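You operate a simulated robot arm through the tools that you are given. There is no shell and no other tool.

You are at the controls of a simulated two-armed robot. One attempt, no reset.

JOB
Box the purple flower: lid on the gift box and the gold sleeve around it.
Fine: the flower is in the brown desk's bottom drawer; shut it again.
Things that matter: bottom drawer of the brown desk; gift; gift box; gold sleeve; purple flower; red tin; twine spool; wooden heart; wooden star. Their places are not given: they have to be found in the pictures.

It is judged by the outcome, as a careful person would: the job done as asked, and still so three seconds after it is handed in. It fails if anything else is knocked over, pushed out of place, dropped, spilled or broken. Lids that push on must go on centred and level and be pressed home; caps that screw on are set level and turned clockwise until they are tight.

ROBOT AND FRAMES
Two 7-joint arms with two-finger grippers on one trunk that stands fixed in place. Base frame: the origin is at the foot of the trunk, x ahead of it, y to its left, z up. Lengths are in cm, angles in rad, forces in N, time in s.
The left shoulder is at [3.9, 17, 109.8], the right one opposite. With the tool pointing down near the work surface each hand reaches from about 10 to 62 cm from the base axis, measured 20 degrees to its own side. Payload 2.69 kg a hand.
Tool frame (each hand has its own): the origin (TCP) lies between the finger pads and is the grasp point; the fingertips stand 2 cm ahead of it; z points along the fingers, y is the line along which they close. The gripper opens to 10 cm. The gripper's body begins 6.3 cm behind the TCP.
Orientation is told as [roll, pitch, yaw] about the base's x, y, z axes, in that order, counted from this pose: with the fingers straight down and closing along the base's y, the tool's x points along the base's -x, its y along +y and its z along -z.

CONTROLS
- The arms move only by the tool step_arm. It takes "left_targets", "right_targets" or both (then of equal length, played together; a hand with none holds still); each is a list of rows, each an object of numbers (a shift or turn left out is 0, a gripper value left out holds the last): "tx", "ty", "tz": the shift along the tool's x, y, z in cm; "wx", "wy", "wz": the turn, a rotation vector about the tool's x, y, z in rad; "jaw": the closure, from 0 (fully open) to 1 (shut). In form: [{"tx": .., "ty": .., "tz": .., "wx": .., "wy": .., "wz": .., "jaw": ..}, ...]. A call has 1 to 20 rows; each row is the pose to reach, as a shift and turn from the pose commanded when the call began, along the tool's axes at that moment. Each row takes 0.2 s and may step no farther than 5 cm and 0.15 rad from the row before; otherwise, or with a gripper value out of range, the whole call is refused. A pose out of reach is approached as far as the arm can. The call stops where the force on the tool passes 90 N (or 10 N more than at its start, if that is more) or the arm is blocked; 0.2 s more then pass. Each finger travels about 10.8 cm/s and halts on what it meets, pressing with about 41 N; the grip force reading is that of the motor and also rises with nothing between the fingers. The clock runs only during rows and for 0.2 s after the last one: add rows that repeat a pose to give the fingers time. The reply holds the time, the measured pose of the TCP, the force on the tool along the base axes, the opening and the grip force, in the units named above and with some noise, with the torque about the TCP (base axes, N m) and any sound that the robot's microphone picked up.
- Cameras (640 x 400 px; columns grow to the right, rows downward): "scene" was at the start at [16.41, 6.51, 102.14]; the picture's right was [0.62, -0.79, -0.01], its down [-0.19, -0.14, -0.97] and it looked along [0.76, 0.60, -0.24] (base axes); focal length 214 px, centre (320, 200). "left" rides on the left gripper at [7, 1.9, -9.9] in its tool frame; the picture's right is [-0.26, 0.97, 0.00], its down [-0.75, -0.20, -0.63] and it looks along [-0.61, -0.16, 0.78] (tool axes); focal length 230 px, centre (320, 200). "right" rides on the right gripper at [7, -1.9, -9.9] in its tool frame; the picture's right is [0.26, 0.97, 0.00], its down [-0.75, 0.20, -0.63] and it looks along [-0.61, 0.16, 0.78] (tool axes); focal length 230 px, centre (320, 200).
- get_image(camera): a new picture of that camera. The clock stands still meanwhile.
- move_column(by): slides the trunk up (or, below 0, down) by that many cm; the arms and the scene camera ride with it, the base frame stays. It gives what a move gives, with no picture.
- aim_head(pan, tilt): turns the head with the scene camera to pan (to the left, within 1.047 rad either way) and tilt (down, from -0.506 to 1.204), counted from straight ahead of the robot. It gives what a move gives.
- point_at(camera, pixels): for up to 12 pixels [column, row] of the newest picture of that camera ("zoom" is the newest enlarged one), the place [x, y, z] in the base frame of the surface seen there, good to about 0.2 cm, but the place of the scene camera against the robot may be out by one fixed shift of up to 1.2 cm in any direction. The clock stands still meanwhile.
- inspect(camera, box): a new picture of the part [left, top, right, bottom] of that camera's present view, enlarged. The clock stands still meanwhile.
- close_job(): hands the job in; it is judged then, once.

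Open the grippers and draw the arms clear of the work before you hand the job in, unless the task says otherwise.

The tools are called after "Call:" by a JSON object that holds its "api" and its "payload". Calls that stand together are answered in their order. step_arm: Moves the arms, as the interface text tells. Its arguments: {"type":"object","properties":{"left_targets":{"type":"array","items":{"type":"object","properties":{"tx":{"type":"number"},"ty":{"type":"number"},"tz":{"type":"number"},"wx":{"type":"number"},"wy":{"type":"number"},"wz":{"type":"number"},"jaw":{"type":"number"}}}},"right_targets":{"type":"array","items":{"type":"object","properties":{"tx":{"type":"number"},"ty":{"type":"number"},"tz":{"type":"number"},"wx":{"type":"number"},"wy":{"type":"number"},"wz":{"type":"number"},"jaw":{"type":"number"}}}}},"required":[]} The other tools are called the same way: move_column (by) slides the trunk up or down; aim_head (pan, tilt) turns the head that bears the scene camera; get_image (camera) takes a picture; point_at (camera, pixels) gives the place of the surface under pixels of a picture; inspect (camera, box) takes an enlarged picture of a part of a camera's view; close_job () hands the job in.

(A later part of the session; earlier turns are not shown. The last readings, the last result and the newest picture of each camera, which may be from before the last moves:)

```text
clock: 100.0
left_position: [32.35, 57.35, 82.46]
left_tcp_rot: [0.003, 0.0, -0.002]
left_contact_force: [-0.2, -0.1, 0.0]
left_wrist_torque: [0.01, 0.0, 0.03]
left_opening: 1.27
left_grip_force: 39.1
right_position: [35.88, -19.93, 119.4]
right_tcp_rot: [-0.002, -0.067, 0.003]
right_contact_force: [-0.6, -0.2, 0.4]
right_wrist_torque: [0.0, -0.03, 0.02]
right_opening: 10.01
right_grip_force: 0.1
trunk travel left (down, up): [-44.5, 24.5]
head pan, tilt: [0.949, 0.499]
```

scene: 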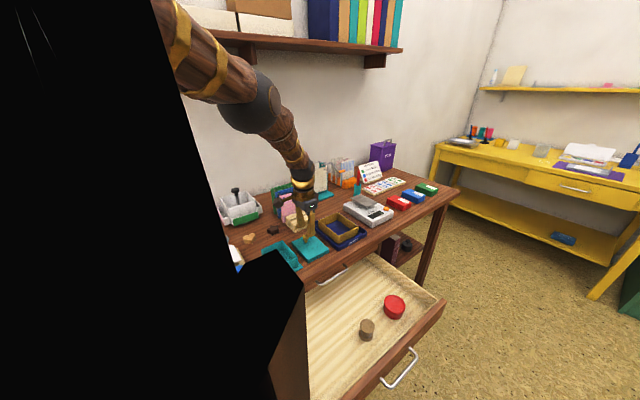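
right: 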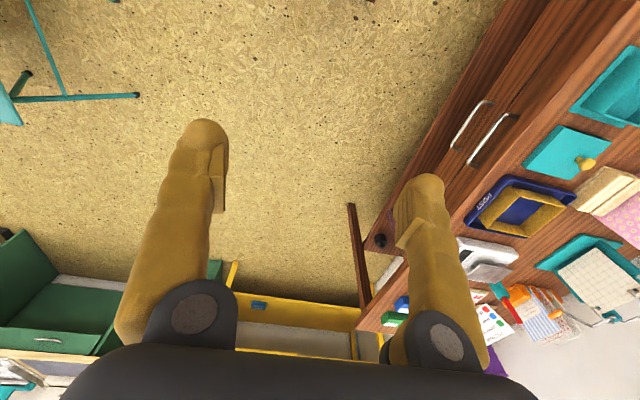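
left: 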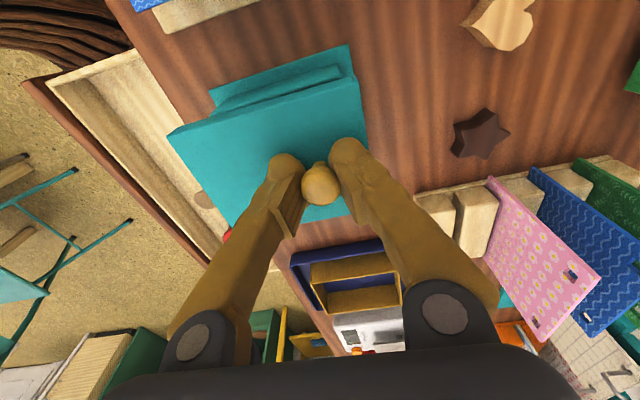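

Still free (0 N). I'll keep going down in small steps.

Call:
{"api": "step_arm", "payload": {"left_targets": [{"tz": 0.2}, {"tz": 0.4}, {"tz": 0.55}, {"tz": 0.55}]}}

Call:
{"api": "inspect", "payload": {"camera": "scene", "box": [230, 180, 326, 240]}}

```text
clock: 101.0
left_position: [32.26, 57.33, 81.86]
left_tcp_rot: [0.004, -0.002, -0.003]
left_contact_force: [-0.4, 0.9, -0.5]
left_wrist_torque: [0.04, 0.0, 0.02]
left_opening: 1.23
left_grip_force: 39.5
right_position: [35.81, -20.02, 119.49]
right_tcp_rot: [-0.004, -0.068, 0.001]
right_contact_force: [0.3, 0.3, 0.2]
right_wrist_torque: [0.01, -0.01, -0.01]
right_opening: 9.95
right_grip_force: 0.1
trunk travel left (down, up): [-44.5, 24.5]
head pan, tilt: [0.949, 0.499]
```

```text
6.67 times, centred on (278, 210) of scene
```

zoom: 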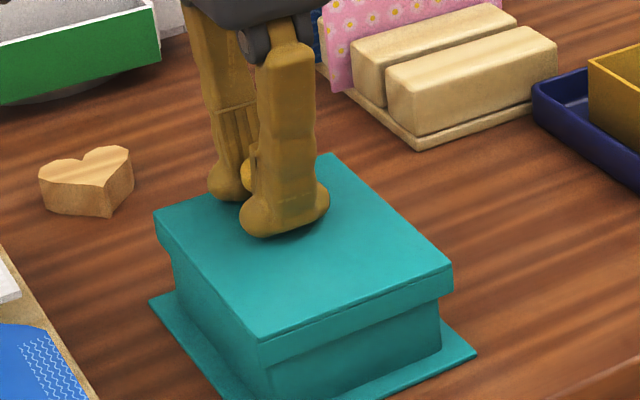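

The skirt now overlaps the box with no side force. I'll lower further until resistance appears.

Call:
{"api": "step_arm", "payload": {"left_targets": [{"tz": 0.2}, {"tz": 0.4}, {"tz": 0.55}, {"tz": 0.55}]}}

Call:
{"api": "inspect", "payload": {"camera": "scene", "box": [230, 180, 326, 240]}}

```text
clock: 102.0
left_position: [32.25, 57.5, 81.46]
left_tcp_rot: [0.008, -0.005, -0.003]
left_contact_force: [-1.7, 8.5, 29.5]
left_wrist_torque: [0.05, 0.02, 0.01]
left_opening: 1.22
left_grip_force: 38.3
right_position: [35.77, -20.11, 119.48]
right_tcp_rot: [-0.002, -0.068, 0.001]
right_contact_force: [0.1, -0.3, -0.1]
right_wrist_torque: [0.01, -0.01, -0.01]
right_opening: 9.99
right_grip_force: 0.1
trunk travel left (down, up): [-44.5, 24.5]
head pan, tilt: [0.949, 0.499]
heard: snap
```

```text
6.67 times, centred on (278, 210) of scene
```

zoom: 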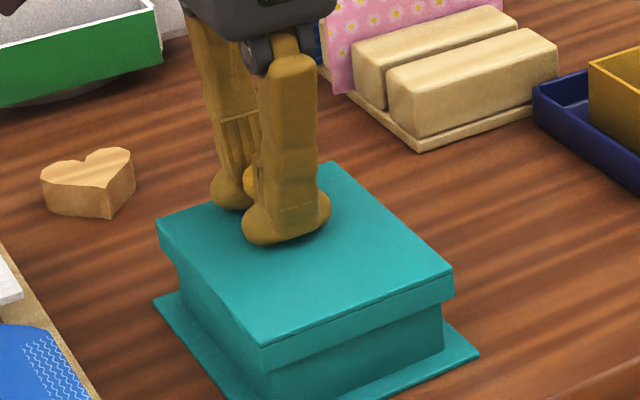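

I heard a snap at 29.5 N: the lid has gone home. I'll relax the press, open the jaws, and check the lid's level.

Call:
{"api": "step_arm", "payload": {"left_targets": [{"tz": -0.25}, {"tz": -0.25, "jaw": 0.8}, {"tz": -0.25, "jaw": 0.65}, {"tz": -0.25, "jaw": 0.6}, {"tz": -0.25, "jaw": 0.6}, {"tz": -2, "jaw": 0.6}, {"tz": -5, "jaw": 0.6}, {"tz": -8, "jaw": 0.6}, {"tz": -8, "jaw": 0.6}]}}

Call:
{"api": "get_image", "payload": {"camera": "left"}}

Call:
{"api": "inspect", "payload": {"camera": "scene", "box": [230, 180, 326, 240]}}

```text
clock: 104.0
left_position: [32.24, 57.46, 89.36]
left_tcp_rot: [0.003, 0.001, -0.002]
left_contact_force: [0.1, -0.4, -0.9]
left_wrist_torque: [0.01, 0.01, 0.02]
left_opening: 4.02
left_grip_force: 0.0
right_position: [35.97, -19.94, 119.33]
right_tcp_rot: [-0.006, -0.066, 0.003]
right_contact_force: [0.6, -0.5, 0.2]
right_wrist_torque: [-0.05, 0.03, -0.03]
right_opening: 10.0
right_grip_force: 0.0
trunk travel left (down, up): [-44.5, 24.5]
head pan, tilt: [0.949, 0.499]
```

```text
taken
```

left: 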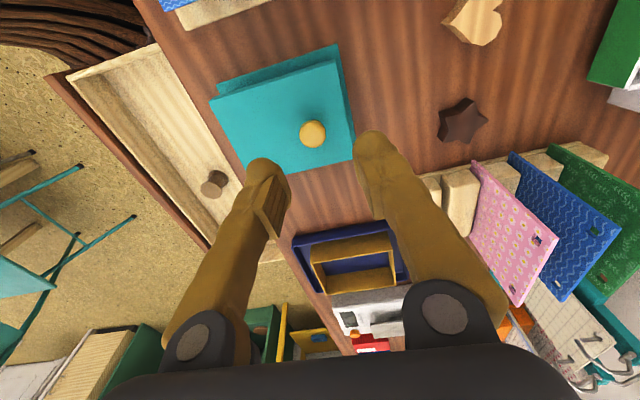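

```text
6.67 times, centred on (278, 210) of scene
```

zoom: 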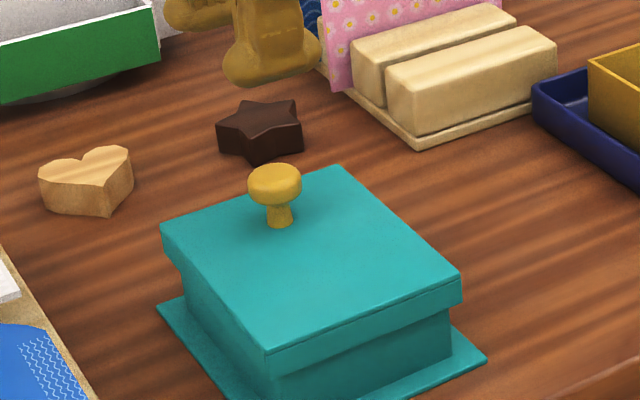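

The lid sits on the box. I'll measure its top corners for level, and its sides for the sleeve fit.

Call:
{"api": "point_at", "payload": {"camera": "zoom", "pixels": [[168, 222], [338, 172], [455, 268], [268, 340], [250, 260], [350, 270], [300, 220], [220, 240], [400, 260], [280, 310], [200, 310], [360, 335]]}}

Call:
{"api": "inspect", "payload": {"camera": "left", "box": [200, 30, 392, 150]}}

Call:
{"api": "point_at", "payload": {"camera": "zoom", "pixels": [[40, 235], [458, 105], [505, 350], [100, 390], [300, 200], [200, 200], [420, 200], [200, 320], [378, 345], [480, 250], [60, 200], [440, 60]]}}

```text
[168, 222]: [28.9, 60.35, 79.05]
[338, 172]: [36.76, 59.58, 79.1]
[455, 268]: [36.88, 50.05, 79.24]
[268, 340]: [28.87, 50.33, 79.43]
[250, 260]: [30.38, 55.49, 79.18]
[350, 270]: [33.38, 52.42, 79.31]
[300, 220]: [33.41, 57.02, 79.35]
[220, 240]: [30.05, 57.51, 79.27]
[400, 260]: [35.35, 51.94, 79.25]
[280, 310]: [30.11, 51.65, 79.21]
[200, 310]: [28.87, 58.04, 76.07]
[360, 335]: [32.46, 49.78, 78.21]
```

```text
3.33 times, centred on (296, 90) of left
```

zoom: 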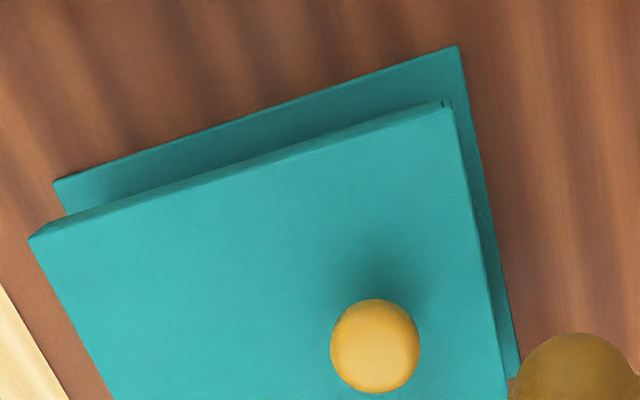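

```text
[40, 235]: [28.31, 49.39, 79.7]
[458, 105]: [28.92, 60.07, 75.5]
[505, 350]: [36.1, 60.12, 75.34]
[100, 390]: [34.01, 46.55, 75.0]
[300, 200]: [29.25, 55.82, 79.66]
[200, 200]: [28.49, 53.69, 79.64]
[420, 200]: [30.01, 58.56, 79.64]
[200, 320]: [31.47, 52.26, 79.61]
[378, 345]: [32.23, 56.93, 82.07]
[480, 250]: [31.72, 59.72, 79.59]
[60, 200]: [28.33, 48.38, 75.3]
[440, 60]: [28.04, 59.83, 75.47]
```

The lid is level (z 79.6 everywhere). I'll measure the current flange and lid corners for the sleeve placement.

Call:
{"api": "point_at", "payload": {"camera": "zoom", "pixels": [[58, 184], [456, 50], [35, 240], [444, 106], [500, 380], [90, 345], [250, 165], [467, 180], [516, 372], [450, 130], [70, 300], [330, 140]]}}

Call:
{"api": "inspect", "payload": {"camera": "left", "box": [280, 210, 440, 310]}}

Call:
{"api": "point_at", "payload": {"camera": "zoom", "pixels": [[118, 152], [450, 100], [173, 330], [330, 320], [460, 250], [300, 120], [300, 130], [130, 200], [160, 290], [430, 120], [200, 200], [60, 100]]}}

```text
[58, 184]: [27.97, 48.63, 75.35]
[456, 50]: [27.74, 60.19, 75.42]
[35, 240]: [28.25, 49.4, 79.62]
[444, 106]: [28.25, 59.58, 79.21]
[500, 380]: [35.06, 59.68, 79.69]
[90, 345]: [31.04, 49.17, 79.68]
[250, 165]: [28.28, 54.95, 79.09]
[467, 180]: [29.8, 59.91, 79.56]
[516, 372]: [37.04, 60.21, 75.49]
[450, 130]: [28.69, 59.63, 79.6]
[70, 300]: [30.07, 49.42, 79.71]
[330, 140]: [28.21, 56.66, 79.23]
```

```text
4.00 times, centred on (360, 260) of left
```

zoom: 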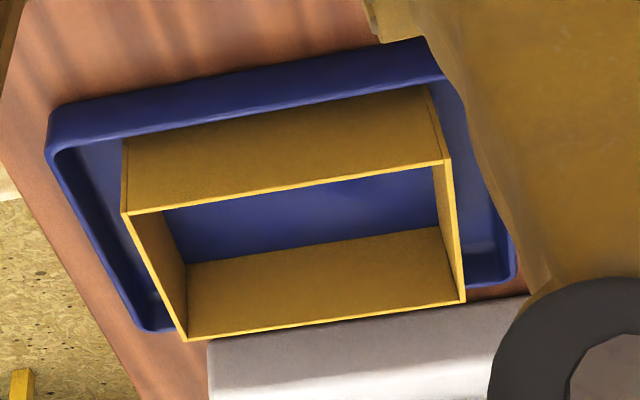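

```text
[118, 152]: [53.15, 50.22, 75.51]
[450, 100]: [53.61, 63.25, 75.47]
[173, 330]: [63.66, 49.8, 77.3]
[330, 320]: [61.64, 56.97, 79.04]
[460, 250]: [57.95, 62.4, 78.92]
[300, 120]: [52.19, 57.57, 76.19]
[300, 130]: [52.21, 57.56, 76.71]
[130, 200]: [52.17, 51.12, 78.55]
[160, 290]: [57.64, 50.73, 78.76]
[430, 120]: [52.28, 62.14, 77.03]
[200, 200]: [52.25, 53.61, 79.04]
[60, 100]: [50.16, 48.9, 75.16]
```

The box (with lid) now centres at about (32.4, 54.6). The sleeve is about 9.5 × 11.75 outside, top z 79. Before choosing the grip I'll check the free space on the box's −x side, near the board and blue tag.

Call:
{"api": "get_image", "payload": {"camera": "scene"}}

Call:
{"api": "inspect", "payload": {"camera": "scene", "box": [220, 150, 380, 250]}}

Call:
{"api": "point_at", "payload": {"camera": "left", "pixels": [[170, 3], [183, 22], [225, 15], [262, 3], [200, 8], [190, 30], [240, 20]]}}

```text
taken
```

scene: 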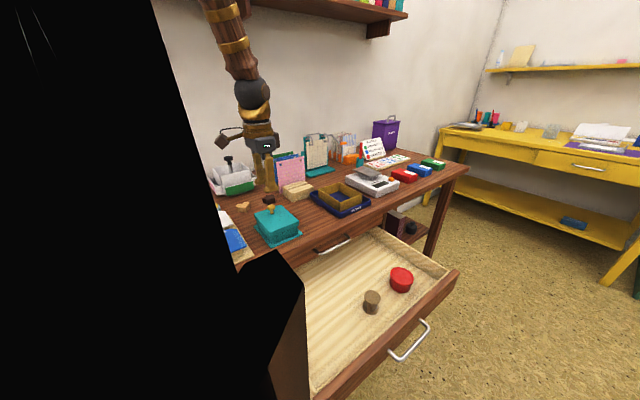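

```text
4.00 times, centred on (300, 200) of scene
```

zoom: 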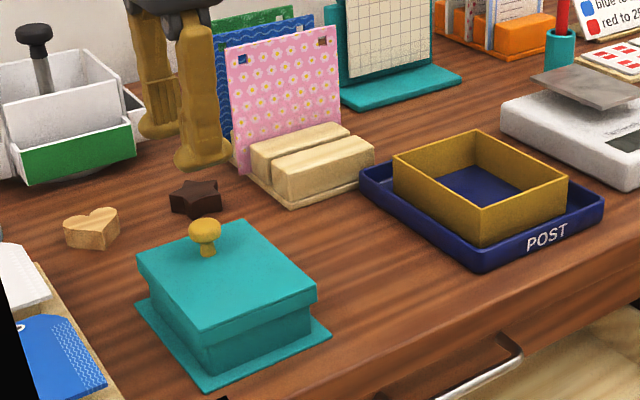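

```text
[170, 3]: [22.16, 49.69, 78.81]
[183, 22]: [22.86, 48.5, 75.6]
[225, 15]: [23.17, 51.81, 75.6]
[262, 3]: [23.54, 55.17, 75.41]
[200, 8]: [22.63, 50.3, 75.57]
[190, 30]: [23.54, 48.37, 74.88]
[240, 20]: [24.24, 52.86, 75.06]
```

The board edge (x≈23.5) leaves over 3 cm of room, so gripping the sleeve from outside across x is feasible. I'll raise the hand, turn it to close along x, and open it fully.

Call:
{"api": "step_arm", "payload": {"left_targets": [{"tz": -2, "wz": -0.14}, {"tz": -4, "wz": -0.28}, {"tz": -6, "wz": -0.42}, {"tz": -8, "wz": -0.56}, {"tz": -10, "wz": -0.7}, {"tz": -12, "wz": -0.84}, {"tz": -14, "wz": -0.98}, {"tz": -16, "wz": -1.12}, {"tz": -18, "wz": -1.26}, {"tz": -20, "wz": -1.4}, {"tz": -22, "wz": -1.5}, {"tz": -24, "wz": -1.571}, {"tz": -24, "wz": -1.571, "jaw": 0}, {"tz": -24, "wz": -1.571, "jaw": 0}]}}

Call:
{"api": "move_column", "payload": {"by": -25}}

Call:
{"api": "get_image", "payload": {"camera": "scene"}}

```text
clock: 107.0
left_position: [32.24, 57.27, 113.43]
left_tcp_rot: [-0.002, -0.005, 1.568]
left_contact_force: [0.3, -0.1, -0.3]
left_wrist_torque: [-0.02, 0.04, -0.02]
left_opening: 9.97
left_grip_force: 0.2
right_position: [35.98, -20.03, 119.4]
right_tcp_rot: [-0.002, -0.066, 0.001]
right_contact_force: [0.3, 0.3, -0.8]
right_wrist_torque: [-0.02, 0.01, -0.01]
right_opening: 10.0
right_grip_force: 0.0
trunk travel left (down, up): [-44.5, 24.5]
head pan, tilt: [0.949, 0.499]
```

```text
clock: 109.6
left_position: [32.21, 57.29, 88.38]
left_tcp_rot: [-0.002, -0.003, 1.569]
left_contact_force: [-0.4, 0.4, -0.1]
left_wrist_torque: [0.02, -0.01, 0.03]
left_opening: 9.99
left_grip_force: 0.1
right_position: [35.88, -19.86, 94.44]
right_tcp_rot: [-0.004, -0.068, 0.002]
right_contact_force: [0.3, 0.9, -0.1]
right_wrist_torque: [-0.02, -0.01, 0.0]
right_opening: 9.96
right_grip_force: 0.0
trunk travel left (down, up): [-19.5, 49.5]
head pan, tilt: [0.949, 0.499]
```

```text
taken
```

scene: 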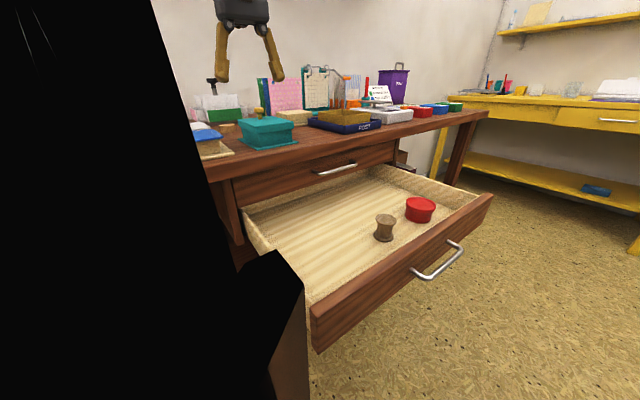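

I'm at (32.2, 57.3, 88.4), jaws fully open. I'll travel along +x toward the sleeve at this height.

Call:
{"api": "step_arm", "payload": {"left_targets": [{"ty": -3, "tx": 0.3}, {"ty": -7, "tx": 0.5}, {"ty": -11, "tx": 0.7}, {"ty": -15, "tx": 0.7}, {"ty": -19, "tx": 0.7}, {"ty": -22, "tx": 0.7}, {"ty": -24.6, "tx": 0.7}, {"ty": -24.6, "tx": 0.7}, {"ty": -24.6, "tx": 0.7}]}}

Call:
{"api": "get_image", "payload": {"camera": "left"}}

Call:
{"api": "get_image", "payload": {"camera": "scene"}}

```text
clock: 111.6
left_position: [55.69, 55.98, 88.08]
left_tcp_rot: [0.001, -0.004, 1.569]
left_contact_force: [0.1, -0.6, 0.2]
left_wrist_torque: [0.0, 0.0, -0.02]
left_opening: 10.02
left_grip_force: 0.2
left hand out of reach, approached as far as the arm can: row 6, 7, 8, 9
right_position: [35.9, -19.96, 94.45]
right_tcp_rot: [-0.004, -0.066, 0.001]
right_contact_force: [0.0, 0.3, 0.7]
right_wrist_torque: [0.01, 0.02, 0.0]
right_opening: 10.0
right_grip_force: 0.1
trunk travel left (down, up): [-19.5, 49.5]
head pan, tilt: [0.949, 0.499]
```

```text
taken
```

left: 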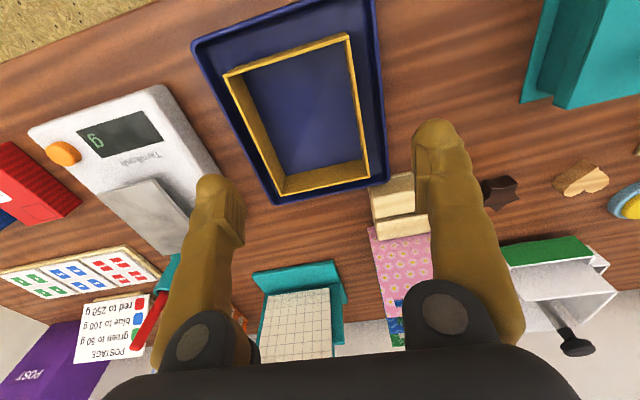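

```text
taken
```

scene: 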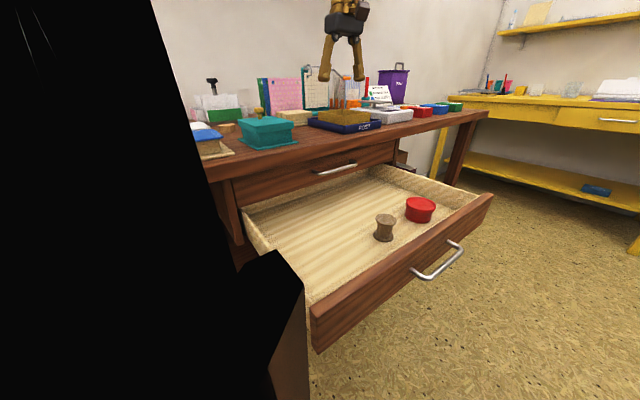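

At this height the vertical hand stops just short (x 55.7), but the camera now sees the whole sleeve. I'll measure its rim precisely.

Call:
{"api": "inspect", "payload": {"camera": "left", "box": [180, 10, 436, 170]}}

Call:
{"api": "point_at", "payload": {"camera": "left", "pixels": [[226, 73], [347, 36], [368, 181], [279, 193], [285, 54], [357, 105], [252, 135], [323, 187], [240, 120], [365, 60], [300, 110]]}}

```text
2.50 times, centred on (308, 90) of left
```

zoom: 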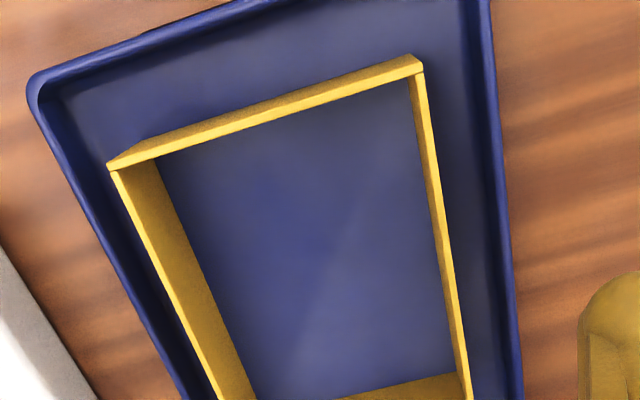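

```text
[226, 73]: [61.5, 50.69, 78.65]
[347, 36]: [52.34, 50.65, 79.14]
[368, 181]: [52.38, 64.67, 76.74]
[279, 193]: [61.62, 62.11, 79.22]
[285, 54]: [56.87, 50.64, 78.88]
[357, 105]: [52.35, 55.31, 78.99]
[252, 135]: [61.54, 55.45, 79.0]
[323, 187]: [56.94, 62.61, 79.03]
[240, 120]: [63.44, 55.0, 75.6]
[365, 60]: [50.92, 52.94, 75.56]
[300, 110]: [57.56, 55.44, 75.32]
```

Sleeve: outer x 52.2–61.7, y 50.5–62.7, centre (56.95, 56.6), top z 79.0. I'll lean the hand back 0.25 rad to gain reach and centre over it at z≈85.

Call:
{"api": "step_arm", "payload": {"left_targets": [{"wy": -0.125}, {"wy": -0.25, "ty": -0.6}, {"wy": -0.25, "ty": -1.26}, {"wy": -0.25, "ty": -1.26, "tz": 1.5}, {"wy": -0.25, "ty": -1.26, "tz": 3}, {"wy": -0.25, "ty": -1.26, "tz": 3}]}}

Call:
{"api": "get_image", "payload": {"camera": "left"}}

Call:
{"api": "get_image", "payload": {"camera": "scene"}}

```text
clock: 113.0
left_position: [57.69, 56.73, 84.03]
left_tcp_rot: [0.039, -0.235, 1.581]
left_contact_force: [0.1, 0.3, 0.7]
left_wrist_torque: [0.0, 0.01, -0.02]
left_opening: 9.99
left_grip_force: 0.0
left hand out of reach, approached as far as the arm can: row 1, 2, 3, 4, 5, 6
right_position: [35.86, -19.81, 94.38]
right_tcp_rot: [-0.003, -0.066, 0.001]
right_contact_force: [0.0, -0.1, 0.3]
right_wrist_torque: [-0.02, 0.01, 0.01]
right_opening: 10.01
right_grip_force: 0.1
trunk travel left (down, up): [-19.5, 49.5]
head pan, tilt: [0.949, 0.499]
```

```text
taken
```

left: 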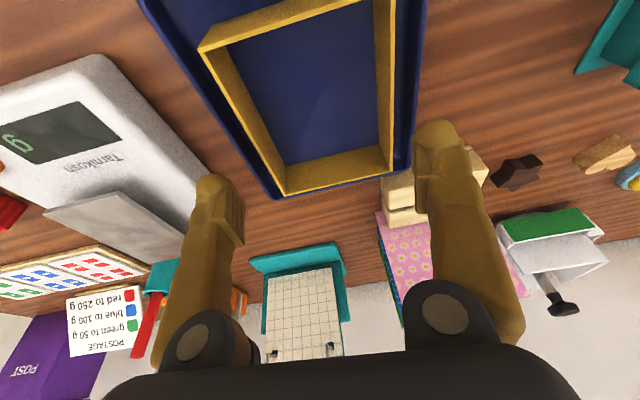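

```text
taken
```

scene: 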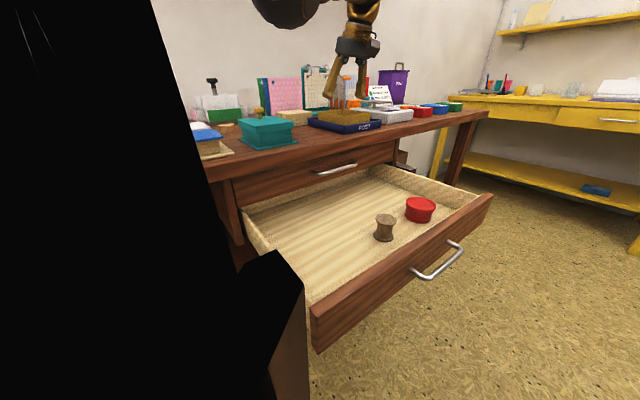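

It is slightly past the sleeve centre and at the reach limit. I'll pull back about 1 cm in x and a bit in y to be within reach.

Call:
{"api": "step_arm", "payload": {"left_targets": [{"ty": 0.6, "tx": 0.4}, {"ty": 1.15, "tx": 0.8}, {"ty": 1.15, "tx": 0.8}, {"ty": 1.15, "tx": 0.8}]}}

```text
clock: 114.0
left_position: [57.61, 56.79, 83.99]
left_tcp_rot: [0.039, -0.234, 1.583]
left_contact_force: [0.4, -0.7, -0.1]
left_wrist_torque: [0.02, 0.0, -0.02]
left_opening: 10.0
left_grip_force: 0.1
left hand out of reach, approached as far as the arm can: row 1, 2, 3, 4
right_position: [35.85, -19.88, 94.38]
right_tcp_rot: [-0.004, -0.066, 0.003]
right_contact_force: [1.0, 0.8, -1.1]
right_wrist_torque: [0.01, 0.01, 0.0]
right_opening: 10.01
right_grip_force: 0.2
trunk travel left (down, up): [-19.5, 49.5]
head pan, tilt: [0.949, 0.499]
```

The command is still out of reach. I'll step back toward the robot (−y) until the pose is reachable, to re-establish a clean commanded pose.

Call:
{"api": "step_arm", "payload": {"left_targets": [{"tx": 1}, {"tx": 2}, {"tx": 3}, {"tx": 4}, {"tx": 4}]}}

```text
clock: 115.2
left_position: [59.15, 53.69, 83.02]
left_tcp_rot: [0.042, -0.236, 1.581]
left_contact_force: [0.2, 0.0, -0.6]
left_wrist_torque: [0.0, 0.0, -0.01]
left_opening: 10.01
left_grip_force: 0.1
left hand out of reach, approached as far as the arm can: row 1, 2, 3, 4, 5
right_position: [35.89, -19.89, 94.44]
right_tcp_rot: [-0.004, -0.066, 0.002]
right_contact_force: [0.2, 0.7, 0.3]
right_wrist_torque: [0.0, 0.01, -0.01]
right_opening: 10.01
right_grip_force: 0.1
trunk travel left (down, up): [-19.5, 49.5]
head pan, tilt: [0.949, 0.499]
```

The measured x (59.2) suggests the commanded point lies farther out than intended. I'll bring the hand back toward −x to a reachable pose.

Call:
{"api": "step_arm", "payload": {"left_targets": [{"ty": 1.5}, {"ty": 3}, {"ty": 4.5}, {"ty": 6}, {"ty": 6}]}}

```text
clock: 116.4
left_position: [58.33, 55.85, 83.77]
left_tcp_rot: [0.038, -0.236, 1.581]
left_contact_force: [-0.2, -0.8, -0.5]
left_wrist_torque: [0.01, 0.03, -0.03]
left_opening: 10.02
left_grip_force: 0.1
left hand out of reach, approached as far as the arm can: row 1, 2, 3, 4, 5
right_position: [35.97, -19.9, 94.44]
right_tcp_rot: [-0.003, -0.067, 0.002]
right_contact_force: [-0.2, -0.6, 0.2]
right_wrist_torque: [0.02, 0.01, 0.02]
right_opening: 10.0
right_grip_force: 0.0
trunk travel left (down, up): [-19.5, 49.5]
head pan, tilt: [0.949, 0.499]
```

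Still flagged out of reach. I'll keep drawing back toward −x until the pose becomes reachable again.

Call:
{"api": "step_arm", "payload": {"left_targets": [{"ty": 3}, {"ty": 6}, {"ty": 9}, {"ty": 9}]}}

```text
clock: 117.4
left_position: [56.18, 59.26, 84.5]
left_tcp_rot: [0.035, -0.234, 1.578]
left_contact_force: [-1.0, 0.2, -0.2]
left_wrist_torque: [0.0, 0.0, -0.01]
left_opening: 9.98
left_grip_force: 0.0
left hand out of reach, approached as far as the arm can: row 1, 2, 3, 4
right_position: [35.82, -19.9, 94.36]
right_tcp_rot: [-0.004, -0.067, 0.001]
right_contact_force: [-0.5, 0.3, -0.6]
right_wrist_torque: [0.02, -0.01, 0.02]
right_opening: 9.97
right_grip_force: 0.1
trunk travel left (down, up): [-19.5, 49.5]
head pan, tilt: [0.949, 0.499]
```

The arm seems stuck straight at a singular posture, with the measured point sliding on its reach sphere. I'll try a large raise to bend it out of that.

Call:
{"api": "step_arm", "payload": {"left_targets": [{"tz": -4}, {"tz": -8}, {"tz": -12}, {"tz": -16}, {"tz": -20}, {"tz": -20}, {"tz": -20}]}}

Call:
{"api": "get_image", "payload": {"camera": "scene"}}

```text
clock: 119.0
left_position: [54.73, 52.62, 103.7]
left_tcp_rot: [0.002, -0.252, 1.569]
left_contact_force: [-0.1, -1.0, 0.8]
left_wrist_torque: [0.06, 0.04, 0.0]
left_opening: 10.0
left_grip_force: 0.0
left hand out of reach, approached as far as the arm can: row 2, 3, 4, 5, 6, 7
right_position: [35.76, -19.89, 94.39]
right_tcp_rot: [-0.002, -0.065, 0.004]
right_contact_force: [0.6, 1.2, -0.4]
right_wrist_torque: [-0.03, 0.01, -0.01]
right_opening: 9.98
right_grip_force: 0.1
trunk travel left (down, up): [-19.5, 49.5]
head pan, tilt: [0.949, 0.499]
```

```text
taken
```

scene: 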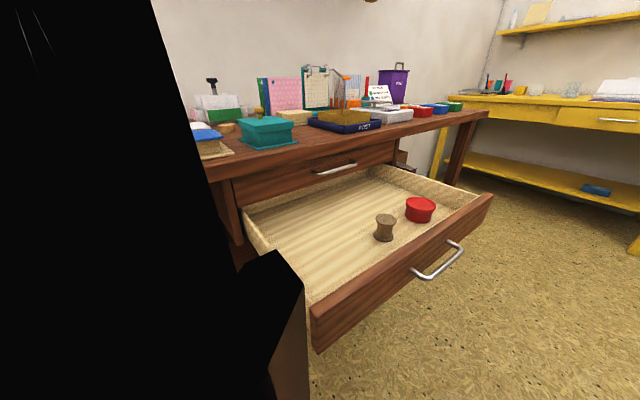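

Orientation is now exact, at (54.7, 52.6, 103.7). I'll retreat further in −x and −y to get clearly within reach.

Call:
{"api": "step_arm", "payload": {"left_targets": [{"ty": 2, "tx": 2}, {"ty": 4, "tx": 4}, {"ty": 6, "tx": 6}, {"ty": 8, "tx": 8}, {"ty": 8, "tx": 8}]}}

```text
clock: 120.2
left_position: [54.43, 48.55, 105.12]
left_tcp_rot: [0.035, -0.235, 1.575]
left_contact_force: [-0.5, 0.8, -0.2]
left_wrist_torque: [0.03, -0.02, -0.03]
left_opening: 9.97
left_grip_force: 0.1
left hand out of reach, approached as far as the arm can: row 1, 2, 3, 4, 5
right_position: [35.8, -19.79, 94.48]
right_tcp_rot: [-0.003, -0.067, 0.003]
right_contact_force: [0.7, -0.2, -0.7]
right_wrist_torque: [-0.01, 0.03, 0.02]
right_opening: 9.99
right_grip_force: 0.1
trunk travel left (down, up): [-19.5, 49.5]
head pan, tilt: [0.949, 0.499]
```

The solver is stuck with a straight elbow. A column move should re-base the commanded pose on the actual joints, so I'll raise the column a little and then retreat in small steps.

Call:
{"api": "move_column", "payload": {"by": 5}}

Call:
{"api": "step_arm", "payload": {"left_targets": [{"tz": -1}, {"tz": -2}, {"tz": -3}, {"tz": -3}]}}

```text
clock: 121.1
left_position: [54.41, 48.55, 109.92]
left_tcp_rot: [0.04, -0.234, 1.573]
left_contact_force: [-0.3, -0.1, -0.6]
left_wrist_torque: [-0.02, -0.01, -0.02]
left_opening: 10.0
left_grip_force: 0.1
right_position: [35.76, -19.89, 99.4]
right_tcp_rot: [-0.005, -0.067, 0.001]
right_contact_force: [-0.8, -0.3, 0.3]
right_wrist_torque: [0.0, 0.01, 0.0]
right_opening: 10.02
right_grip_force: 0.0
trunk travel left (down, up): [-24.5, 44.5]
head pan, tilt: [0.949, 0.499]
```

```text
clock: 122.1
left_position: [54.06, 47.09, 113.73]
left_tcp_rot: [0.0, -0.254, 1.567]
left_contact_force: [-0.3, 0.0, 0.1]
left_wrist_torque: [0.01, -0.03, 0.0]
left_opening: 10.0
left_grip_force: 0.0
left hand out of reach, approached as far as the arm can: row 2, 3, 4
right_position: [35.8, -19.92, 99.35]
right_tcp_rot: [-0.003, -0.066, 0.001]
right_contact_force: [0.0, 0.4, 1.0]
right_wrist_torque: [0.02, 0.02, 0.03]
right_opening: 9.99
right_grip_force: 0.1
trunk travel left (down, up): [-24.5, 44.5]
head pan, tilt: [0.949, 0.499]
```

The pose moved roughly as asked. Now I'll try small inward steps.

Call:
{"api": "step_arm", "payload": {"left_targets": [{"ty": 0.7, "tx": 0.7}, {"ty": 1.4, "tx": 1.4}, {"ty": 2.1, "tx": 2.1}, {"ty": 2.8, "tx": 2.8}, {"ty": 3.5, "tx": 3.5}, {"ty": 3.5, "tx": 3.5}]}}

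```text
clock: 123.5
left_position: [54.05, 47.07, 113.61]
left_tcp_rot: [0.002, -0.254, 1.57]
left_contact_force: [0.0, 1.0, 0.0]
left_wrist_torque: [0.03, -0.02, -0.03]
left_opening: 10.0
left_grip_force: 0.0
left hand out of reach, approached as far as the arm can: row 1, 2, 3, 4, 5, 6
right_position: [35.8, -19.91, 99.38]
right_tcp_rot: [-0.002, -0.066, 0.002]
right_contact_force: [0.4, 0.5, -0.7]
right_wrist_torque: [-0.01, 0.01, -0.01]
right_opening: 9.96
right_grip_force: 0.2
trunk travel left (down, up): [-24.5, 44.5]
head pan, tilt: [0.949, 0.499]
```

No movement at all. I'll look at the arm's posture with the head camera.

Call:
{"api": "aim_head", "payload": {"pan": 0.5, "tilt": 0.0}}

Call:
{"api": "get_image", "payload": {"camera": "scene"}}

Call:
{"api": "get_image", "payload": {"camera": "right"}}

```text
clock: 124.4
left_position: [54.05, 47.02, 113.79]
left_tcp_rot: [0.003, -0.253, 1.57]
left_contact_force: [-0.8, 0.2, -0.9]
left_wrist_torque: [-0.01, 0.0, -0.01]
left_opening: 10.0
left_grip_force: 0.0
right_position: [35.84, -19.86, 99.41]
right_tcp_rot: [-0.003, -0.066, 0.002]
right_contact_force: [0.1, 0.2, 0.0]
right_wrist_torque: [-0.01, 0.03, 0.0]
right_opening: 10.01
right_grip_force: 0.1
trunk travel left (down, up): [-24.5, 44.5]
head pan, tilt: [0.499, 0.0]
```

```text
taken
```

scene: 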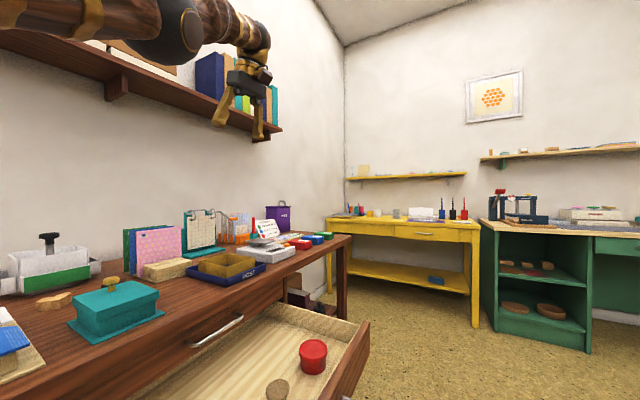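

```text
taken
```

right: 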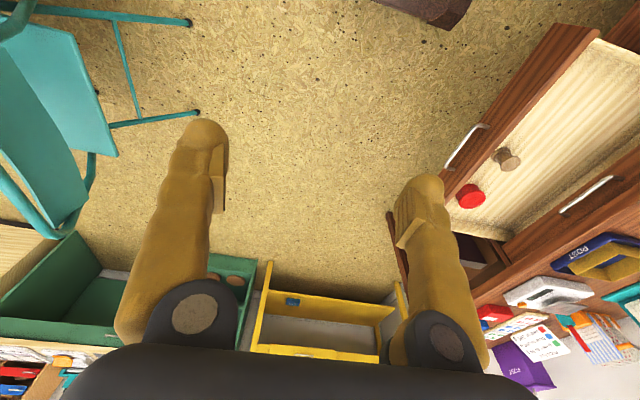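

The left arm is almost straight, with the hand hanging free at z≈114. I'll try turning the hand back toward vertical and yaw 0 while moving inward, to kick the elbow out of the singularity.

Call:
{"api": "step_arm", "payload": {"left_targets": [{"wy": 0.12, "wz": 0.08, "ty": 2, "tx": 2}, {"wy": 0.24, "wz": 0.16, "ty": 4, "tx": 4}, {"wy": 0.25, "wz": 0.3, "ty": 6, "tx": 6}, {"wy": 0.25, "wz": 0.44, "ty": 8, "tx": 8}, {"wy": 0.25, "wz": 0.58, "ty": 10, "tx": 10}, {"wy": 0.25, "wz": 0.72, "ty": 12, "tx": 12}, {"wy": 0.25, "wz": 0.72, "ty": 12, "tx": 12}]}}

```text
clock: 126.0
left_position: [41.25, 35.07, 109.93]
left_tcp_rot: [0.082, 0.038, 0.856]
left_contact_force: [-0.5, 0.0, -0.4]
left_wrist_torque: [-0.01, 0.02, 0.03]
left_opening: 10.0
left_grip_force: 0.1
right_position: [35.8, -19.86, 99.37]
right_tcp_rot: [-0.004, -0.067, 0.002]
right_contact_force: [-0.4, -1.3, 0.2]
right_wrist_torque: [-0.01, -0.03, 0.0]
right_opening: 9.96
right_grip_force: 0.0
trunk travel left (down, up): [-24.5, 44.5]
head pan, tilt: [0.499, 0.0]
```

The arm is free again at (41, 35, 110). From the two limits I estimate a 65 cm wrist reach, so a 0.45 rad lean will keep the sleeve comfortably inside it. I'll lower the column 8 cm and re-orient here.

Call:
{"api": "move_column", "payload": {"by": -8}}

Call:
{"api": "step_arm", "payload": {"left_targets": [{"wz": -0.14}, {"wz": -0.28}, {"wz": -0.42}, {"wz": -0.56}, {"wz": -0.7}, {"wz": -0.72}, {"wz": -0.72}]}}

```text
clock: 127.2
left_position: [41.22, 35.03, 101.95]
left_tcp_rot: [0.082, 0.038, 0.859]
left_contact_force: [0.1, -0.7, 0.4]
left_wrist_torque: [-0.03, 0.03, 0.01]
left_opening: 10.0
left_grip_force: 0.0
right_position: [35.88, -19.87, 91.42]
right_tcp_rot: [-0.002, -0.067, 0.002]
right_contact_force: [-0.1, -0.1, -0.5]
right_wrist_torque: [0.02, -0.02, 0.01]
right_opening: 10.01
right_grip_force: 0.0
trunk travel left (down, up): [-16.5, 52.5]
head pan, tilt: [0.499, 0.0]
```

```text
clock: 128.8
left_position: [41.25, 35.09, 101.93]
left_tcp_rot: [0.086, -0.026, 1.575]
left_contact_force: [1.2, 0.6, 0.8]
left_wrist_torque: [-0.03, 0.02, 0.0]
left_opening: 9.98
left_grip_force: 0.0
right_position: [35.85, -19.81, 91.48]
right_tcp_rot: [-0.002, -0.067, 0.001]
right_contact_force: [-0.5, 0.4, 0.2]
right_wrist_torque: [-0.02, 0.02, 0.01]
right_opening: 10.0
right_grip_force: 0.0
trunk travel left (down, up): [-16.5, 52.5]
head pan, tilt: [0.499, 0.0]
```

Yaw is right; roll is off by 0.086. I'll correct the roll and lean to 0.45 rad here before approaching.

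Call:
{"api": "step_arm", "payload": {"left_targets": [{"wx": 0.086}, {"wx": 0.086}]}}

Call:
{"api": "step_arm", "payload": {"left_targets": [{"wy": -0.14}, {"wy": -0.28}, {"wy": -0.424}, {"wy": -0.424}]}}

```text
clock: 129.4
left_position: [41.15, 35.1, 102.01]
left_tcp_rot: [-0.002, -0.024, 1.574]
left_contact_force: [-0.8, 0.2, 0.1]
left_wrist_torque: [0.0, -0.02, 0.01]
left_opening: 9.98
left_grip_force: 0.0
right_position: [35.95, -19.79, 91.36]
right_tcp_rot: [-0.004, -0.066, 0.002]
right_contact_force: [-0.5, 0.5, 0.1]
right_wrist_torque: [0.03, -0.03, -0.01]
right_opening: 10.03
right_grip_force: 0.0
trunk travel left (down, up): [-16.5, 52.5]
head pan, tilt: [0.499, 0.0]
```

```text
clock: 130.4
left_position: [41.32, 35.13, 101.83]
left_tcp_rot: [0.0, -0.448, 1.576]
left_contact_force: [-0.1, -0.3, -0.3]
left_wrist_torque: [0.03, 0.0, -0.02]
left_opening: 9.98
left_grip_force: 0.0
right_position: [35.81, -19.88, 91.42]
right_tcp_rot: [-0.004, -0.066, 0.003]
right_contact_force: [-1.0, -0.5, -0.3]
right_wrist_torque: [0.01, -0.04, 0.01]
right_opening: 10.0
right_grip_force: 0.0
trunk travel left (down, up): [-16.5, 52.5]
head pan, tilt: [0.499, 0.0]
```

Orientation is clean (0, −0.448, 1.576). I'll approach above the sleeve at z≈86 and aim the head back at the work.

Call:
{"api": "step_arm", "payload": {"left_targets": [{"tx": -1.4, "ty": -2, "tz": 2.9}, {"tx": -2.8, "ty": -3.9, "tz": 5.7}, {"tx": -4.2, "ty": -5.9, "tz": 8.6}, {"tx": -5.6, "ty": -7.9, "tz": 11.5}, {"tx": -7, "ty": -9.8, "tz": 14.3}, {"tx": -8.4, "ty": -11.8, "tz": 17.2}, {"tx": -9.8, "ty": -13.8, "tz": 20}, {"tx": -11.24, "ty": -15.73, "tz": 22.96}, {"tx": -11.24, "ty": -15.73, "tz": 22.96}]}}

Call:
{"api": "aim_head", "payload": {"pan": 0.85, "tilt": 0.3}}

Call:
{"api": "get_image", "payload": {"camera": "left"}}

Call:
{"api": "get_image", "payload": {"camera": "scene"}}

```text
clock: 132.4
left_position: [57.21, 55.24, 85.81]
left_tcp_rot: [0.002, -0.447, 1.576]
left_contact_force: [0.8, -0.4, 0.3]
left_wrist_torque: [-0.02, 0.01, -0.01]
left_opening: 10.02
left_grip_force: 0.0
right_position: [35.9, -20.05, 91.38]
right_tcp_rot: [-0.003, -0.067, 0.002]
right_contact_force: [0.2, -0.1, -0.5]
right_wrist_torque: [0.01, -0.01, -0.02]
right_opening: 10.0
right_grip_force: 0.0
trunk travel left (down, up): [-16.5, 52.5]
head pan, tilt: [0.499, 0.0]
```

```text
clock: 133.2
left_position: [57.03, 55.27, 85.9]
left_tcp_rot: [0.0, -0.449, 1.577]
left_contact_force: [0.8, -0.8, -0.1]
left_wrist_torque: [0.0, -0.01, -0.03]
left_opening: 10.02
left_grip_force: 0.1
right_position: [35.87, -19.94, 91.4]
right_tcp_rot: [-0.004, -0.068, 0.003]
right_contact_force: [0.5, -1.0, -0.8]
right_wrist_torque: [0.03, 0.02, 0.0]
right_opening: 9.99
right_grip_force: 0.0
trunk travel left (down, up): [-16.5, 52.5]
head pan, tilt: [0.85, 0.3]
```

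```text
taken
```

left: 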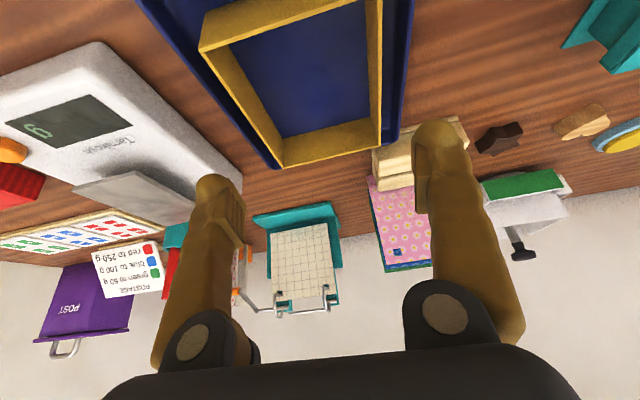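

```text
taken
```

scene: 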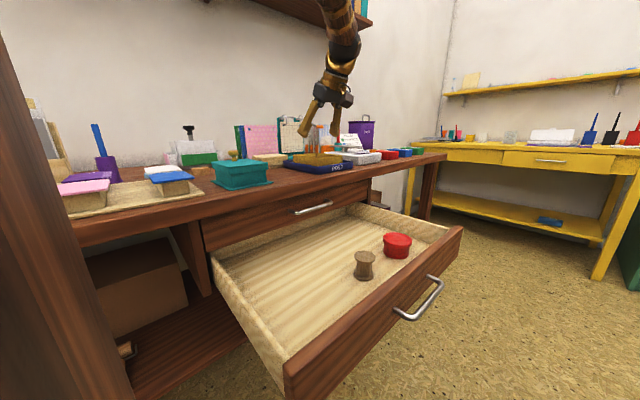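

I'm in reach now, at (57.1, 55.3, 85.9). I'll measure the sleeve walls and neighbouring scale from here.

Call:
{"api": "point_at", "payload": {"camera": "left", "pixels": [[207, 48], [362, 3], [380, 100], [282, 165], [376, 60], [246, 110], [330, 155], [240, 187], [180, 110], [300, 20], [225, 200], [440, 150]]}}

Call:
{"api": "inspect", "payload": {"camera": "left", "box": [190, 0, 478, 180]}}

```text
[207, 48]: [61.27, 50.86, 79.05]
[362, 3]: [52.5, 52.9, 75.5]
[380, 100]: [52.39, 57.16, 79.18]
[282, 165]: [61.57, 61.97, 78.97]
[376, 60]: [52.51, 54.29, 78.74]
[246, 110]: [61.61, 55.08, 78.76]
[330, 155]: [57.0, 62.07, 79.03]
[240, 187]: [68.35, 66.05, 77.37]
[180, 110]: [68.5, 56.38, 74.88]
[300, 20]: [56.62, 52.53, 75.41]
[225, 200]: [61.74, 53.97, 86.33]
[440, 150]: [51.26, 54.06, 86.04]
```

```text
2.22 times, centred on (334, 90) of left
```

zoom: 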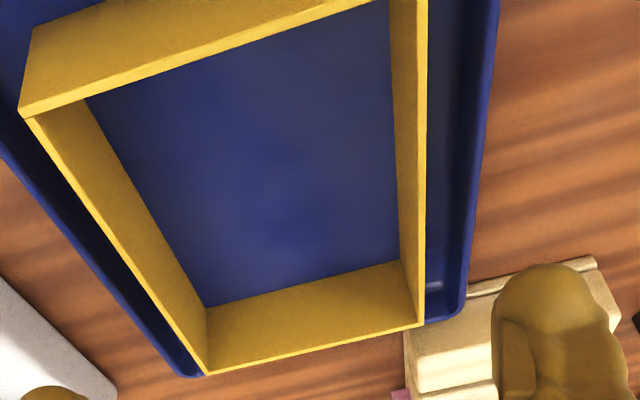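

The sleeve's walls are at x 52.4 and 61.57 (centre 56.98). I'll trim −0.12 in x and descend until the tips are just around the rim.

Call:
{"api": "step_arm", "payload": {"left_targets": [{"ty": 0.12, "tx": 0.65, "tz": 1.35}, {"ty": 0.12, "tx": 1.3, "tz": 2.7}, {"ty": 0.12, "tx": 1.73, "tz": 3.6}, {"ty": 0.12, "tx": 1.73, "tz": 3.6}]}}

Call:
{"api": "get_image", "payload": {"camera": "left"}}

Call:
{"api": "inspect", "payload": {"camera": "scene", "box": [260, 90, 420, 190]}}

```text
clock: 134.2
left_position: [56.95, 55.31, 82.16]
left_tcp_rot: [0.0, -0.45, 1.577]
left_contact_force: [0.2, 0.4, -0.1]
left_wrist_torque: [-0.01, 0.02, 0.0]
left_opening: 10.03
left_grip_force: 0.1
right_position: [35.75, -19.96, 91.47]
right_tcp_rot: [-0.004, -0.067, 0.002]
right_contact_force: [0.4, 0.3, 0.0]
right_wrist_torque: [-0.02, 0.0, -0.01]
right_opening: 9.99
right_grip_force: 0.1
trunk travel left (down, up): [-16.5, 52.5]
head pan, tilt: [0.85, 0.3]
```

```text
taken
```

left: 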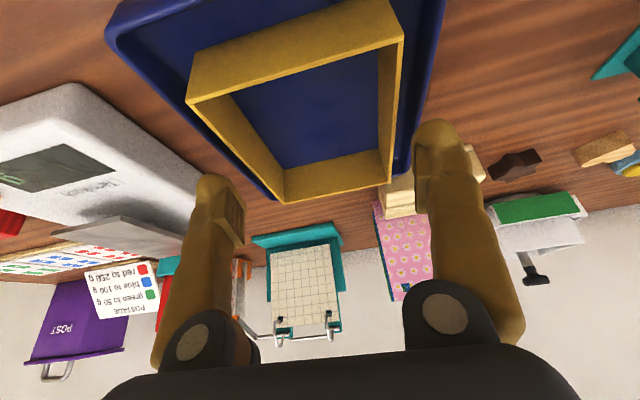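

```text
4.00 times, centred on (340, 140) of scene
```

zoom: 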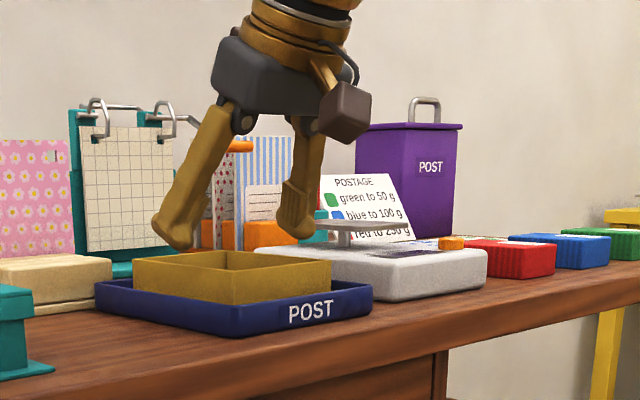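

The fingertips hover just above the rim. The scale's plate appears near the +x finger in the picture, so I'll check its actual distance.

Call:
{"api": "point_at", "payload": {"camera": "left", "pixels": [[180, 245], [185, 255], [150, 225], [190, 190], [395, 40], [380, 170], [190, 100], [275, 195], [225, 215], [205, 190], [430, 140]]}}

```text
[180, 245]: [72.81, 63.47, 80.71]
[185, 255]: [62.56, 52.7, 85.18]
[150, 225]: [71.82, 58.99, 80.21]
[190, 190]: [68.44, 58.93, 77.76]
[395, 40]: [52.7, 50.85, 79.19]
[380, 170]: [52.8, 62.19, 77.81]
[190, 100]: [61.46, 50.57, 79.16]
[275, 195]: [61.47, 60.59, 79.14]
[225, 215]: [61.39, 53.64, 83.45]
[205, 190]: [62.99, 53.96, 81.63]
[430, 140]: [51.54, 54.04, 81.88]
```

The scale is clear (x≥68). I'll zoom in on both pads to check that the sleeve really fits between them.

Call:
{"api": "inspect", "payload": {"camera": "left", "box": [180, 100, 500, 300]}}

Call:
{"api": "point_at", "payload": {"camera": "zoom", "pixels": [[122, 200], [122, 240], [126, 270], [115, 290], [110, 180], [478, 110], [475, 150], [480, 200], [495, 220], [470, 180], [60, 160], [530, 50]]}}

```text
2.00 times, centred on (340, 200) of left
```

zoom: 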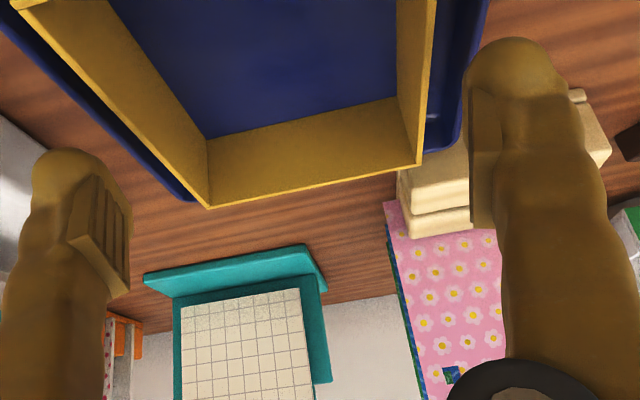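

```text
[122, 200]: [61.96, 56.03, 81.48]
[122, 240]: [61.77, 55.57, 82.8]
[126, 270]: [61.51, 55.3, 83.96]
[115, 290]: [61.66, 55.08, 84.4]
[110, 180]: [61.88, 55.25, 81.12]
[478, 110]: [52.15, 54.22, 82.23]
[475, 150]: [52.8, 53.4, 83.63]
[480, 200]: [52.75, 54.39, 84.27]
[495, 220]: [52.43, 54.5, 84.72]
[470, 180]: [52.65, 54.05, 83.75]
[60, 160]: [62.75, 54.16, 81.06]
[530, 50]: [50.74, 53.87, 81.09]
```

The pads' centre reads x≈57.07 versus the sleeve's 56.98, so I'll trim by 0.08 and descend slowly 1.3 cm, watching for contact.

Call:
{"api": "step_arm", "payload": {"left_targets": [{"ty": 0.08, "tx": 0.13, "tz": 0.27}, {"ty": 0.08, "tx": 0.3, "tz": 0.63}, {"ty": 0.08, "tx": 0.43, "tz": 0.9}, {"ty": 0.08, "tx": 0.56, "tz": 1.17}, {"ty": 0.08, "tx": 0.56, "tz": 1.17}]}}

```text
clock: 135.4
left_position: [56.78, 55.24, 80.88]
left_tcp_rot: [0.002, -0.447, 1.576]
left_contact_force: [0.3, 0.5, -0.5]
left_wrist_torque: [0.04, -0.04, -0.01]
left_opening: 9.99
left_grip_force: 0.1
right_position: [35.84, -19.97, 91.35]
right_tcp_rot: [-0.002, -0.065, 0.0]
right_contact_force: [-0.1, -0.1, -1.5]
right_wrist_torque: [-0.01, 0.02, -0.03]
right_opening: 10.01
right_grip_force: 0.1
trunk travel left (down, up): [-16.5, 52.5]
head pan, tilt: [0.85, 0.3]
```

No contact at z 80.88, with the tips already below the rim. I'll go down the remaining 1.4 cm gently.

Call:
{"api": "step_arm", "payload": {"left_targets": [{"tx": 0.13, "tz": 0.27, "ty": -0.05}, {"tx": 0.3, "tz": 0.63, "ty": -0.05}, {"tx": 0.45, "tz": 0.95, "ty": -0.05}, {"tx": 0.6, "tz": 1.25, "ty": -0.05}, {"tx": 0.6, "tz": 1.25, "ty": -0.05}]}}

Call:
{"api": "get_image", "payload": {"camera": "left"}}

Call:
{"api": "inspect", "payload": {"camera": "scene", "box": [260, 90, 420, 190]}}

```text
clock: 136.6
left_position: [56.88, 55.26, 79.38]
left_tcp_rot: [0.001, -0.448, 1.577]
left_contact_force: [-0.2, -0.7, 0.1]
left_wrist_torque: [-0.01, 0.0, -0.01]
left_opening: 9.97
left_grip_force: 0.0
right_position: [35.9, -19.97, 91.42]
right_tcp_rot: [-0.004, -0.068, 0.0]
right_contact_force: [0.5, -0.2, 0.6]
right_wrist_torque: [0.0, 0.01, 0.01]
right_opening: 9.99
right_grip_force: 0.1
trunk travel left (down, up): [-16.5, 52.5]
head pan, tilt: [0.85, 0.3]
```

```text
taken
```

left: 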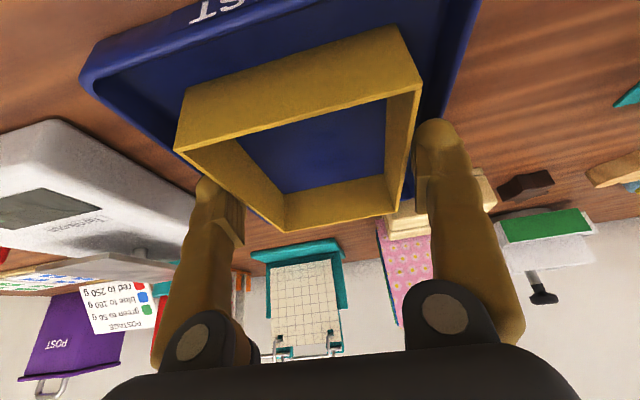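

```text
4.00 times, centred on (340, 140) of scene
```

zoom: 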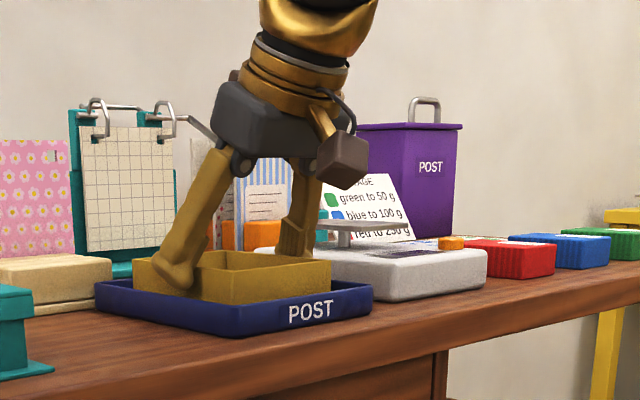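

The sleeve is between the fingers with no contact. I'll close on its sides and lift slightly.

Call:
{"api": "step_arm", "payload": {"left_targets": [{"jaw": 0.05}, {"jaw": 0.12}, {"jaw": 0.15}, {"jaw": 0.15}]}}

Call:
{"api": "get_image", "payload": {"camera": "left"}}

```text
clock: 137.6
left_position: [56.94, 55.29, 79.44]
left_tcp_rot: [-0.001, -0.45, 1.576]
left_contact_force: [-0.6, -0.8, -0.2]
left_wrist_torque: [-0.02, 0.01, 0.0]
left_opening: 9.2
left_grip_force: 40.7
right_position: [35.86, -19.84, 91.27]
right_tcp_rot: [-0.004, -0.066, 0.003]
right_contact_force: [-0.1, -0.7, -0.7]
right_wrist_torque: [0.01, 0.04, 0.02]
right_opening: 9.99
right_grip_force: 0.2
trunk travel left (down, up): [-16.5, 52.5]
head pan, tilt: [0.85, 0.3]
```

```text
taken
```

left: 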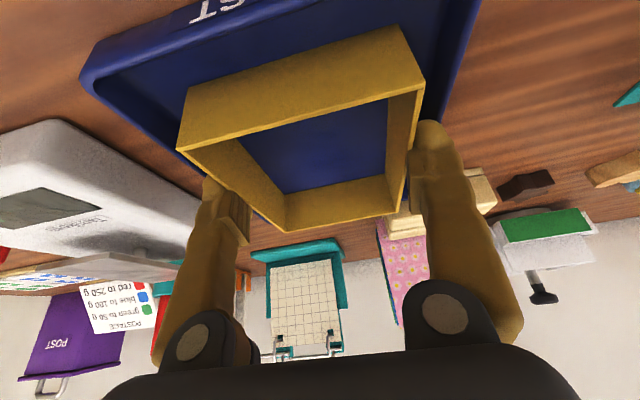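

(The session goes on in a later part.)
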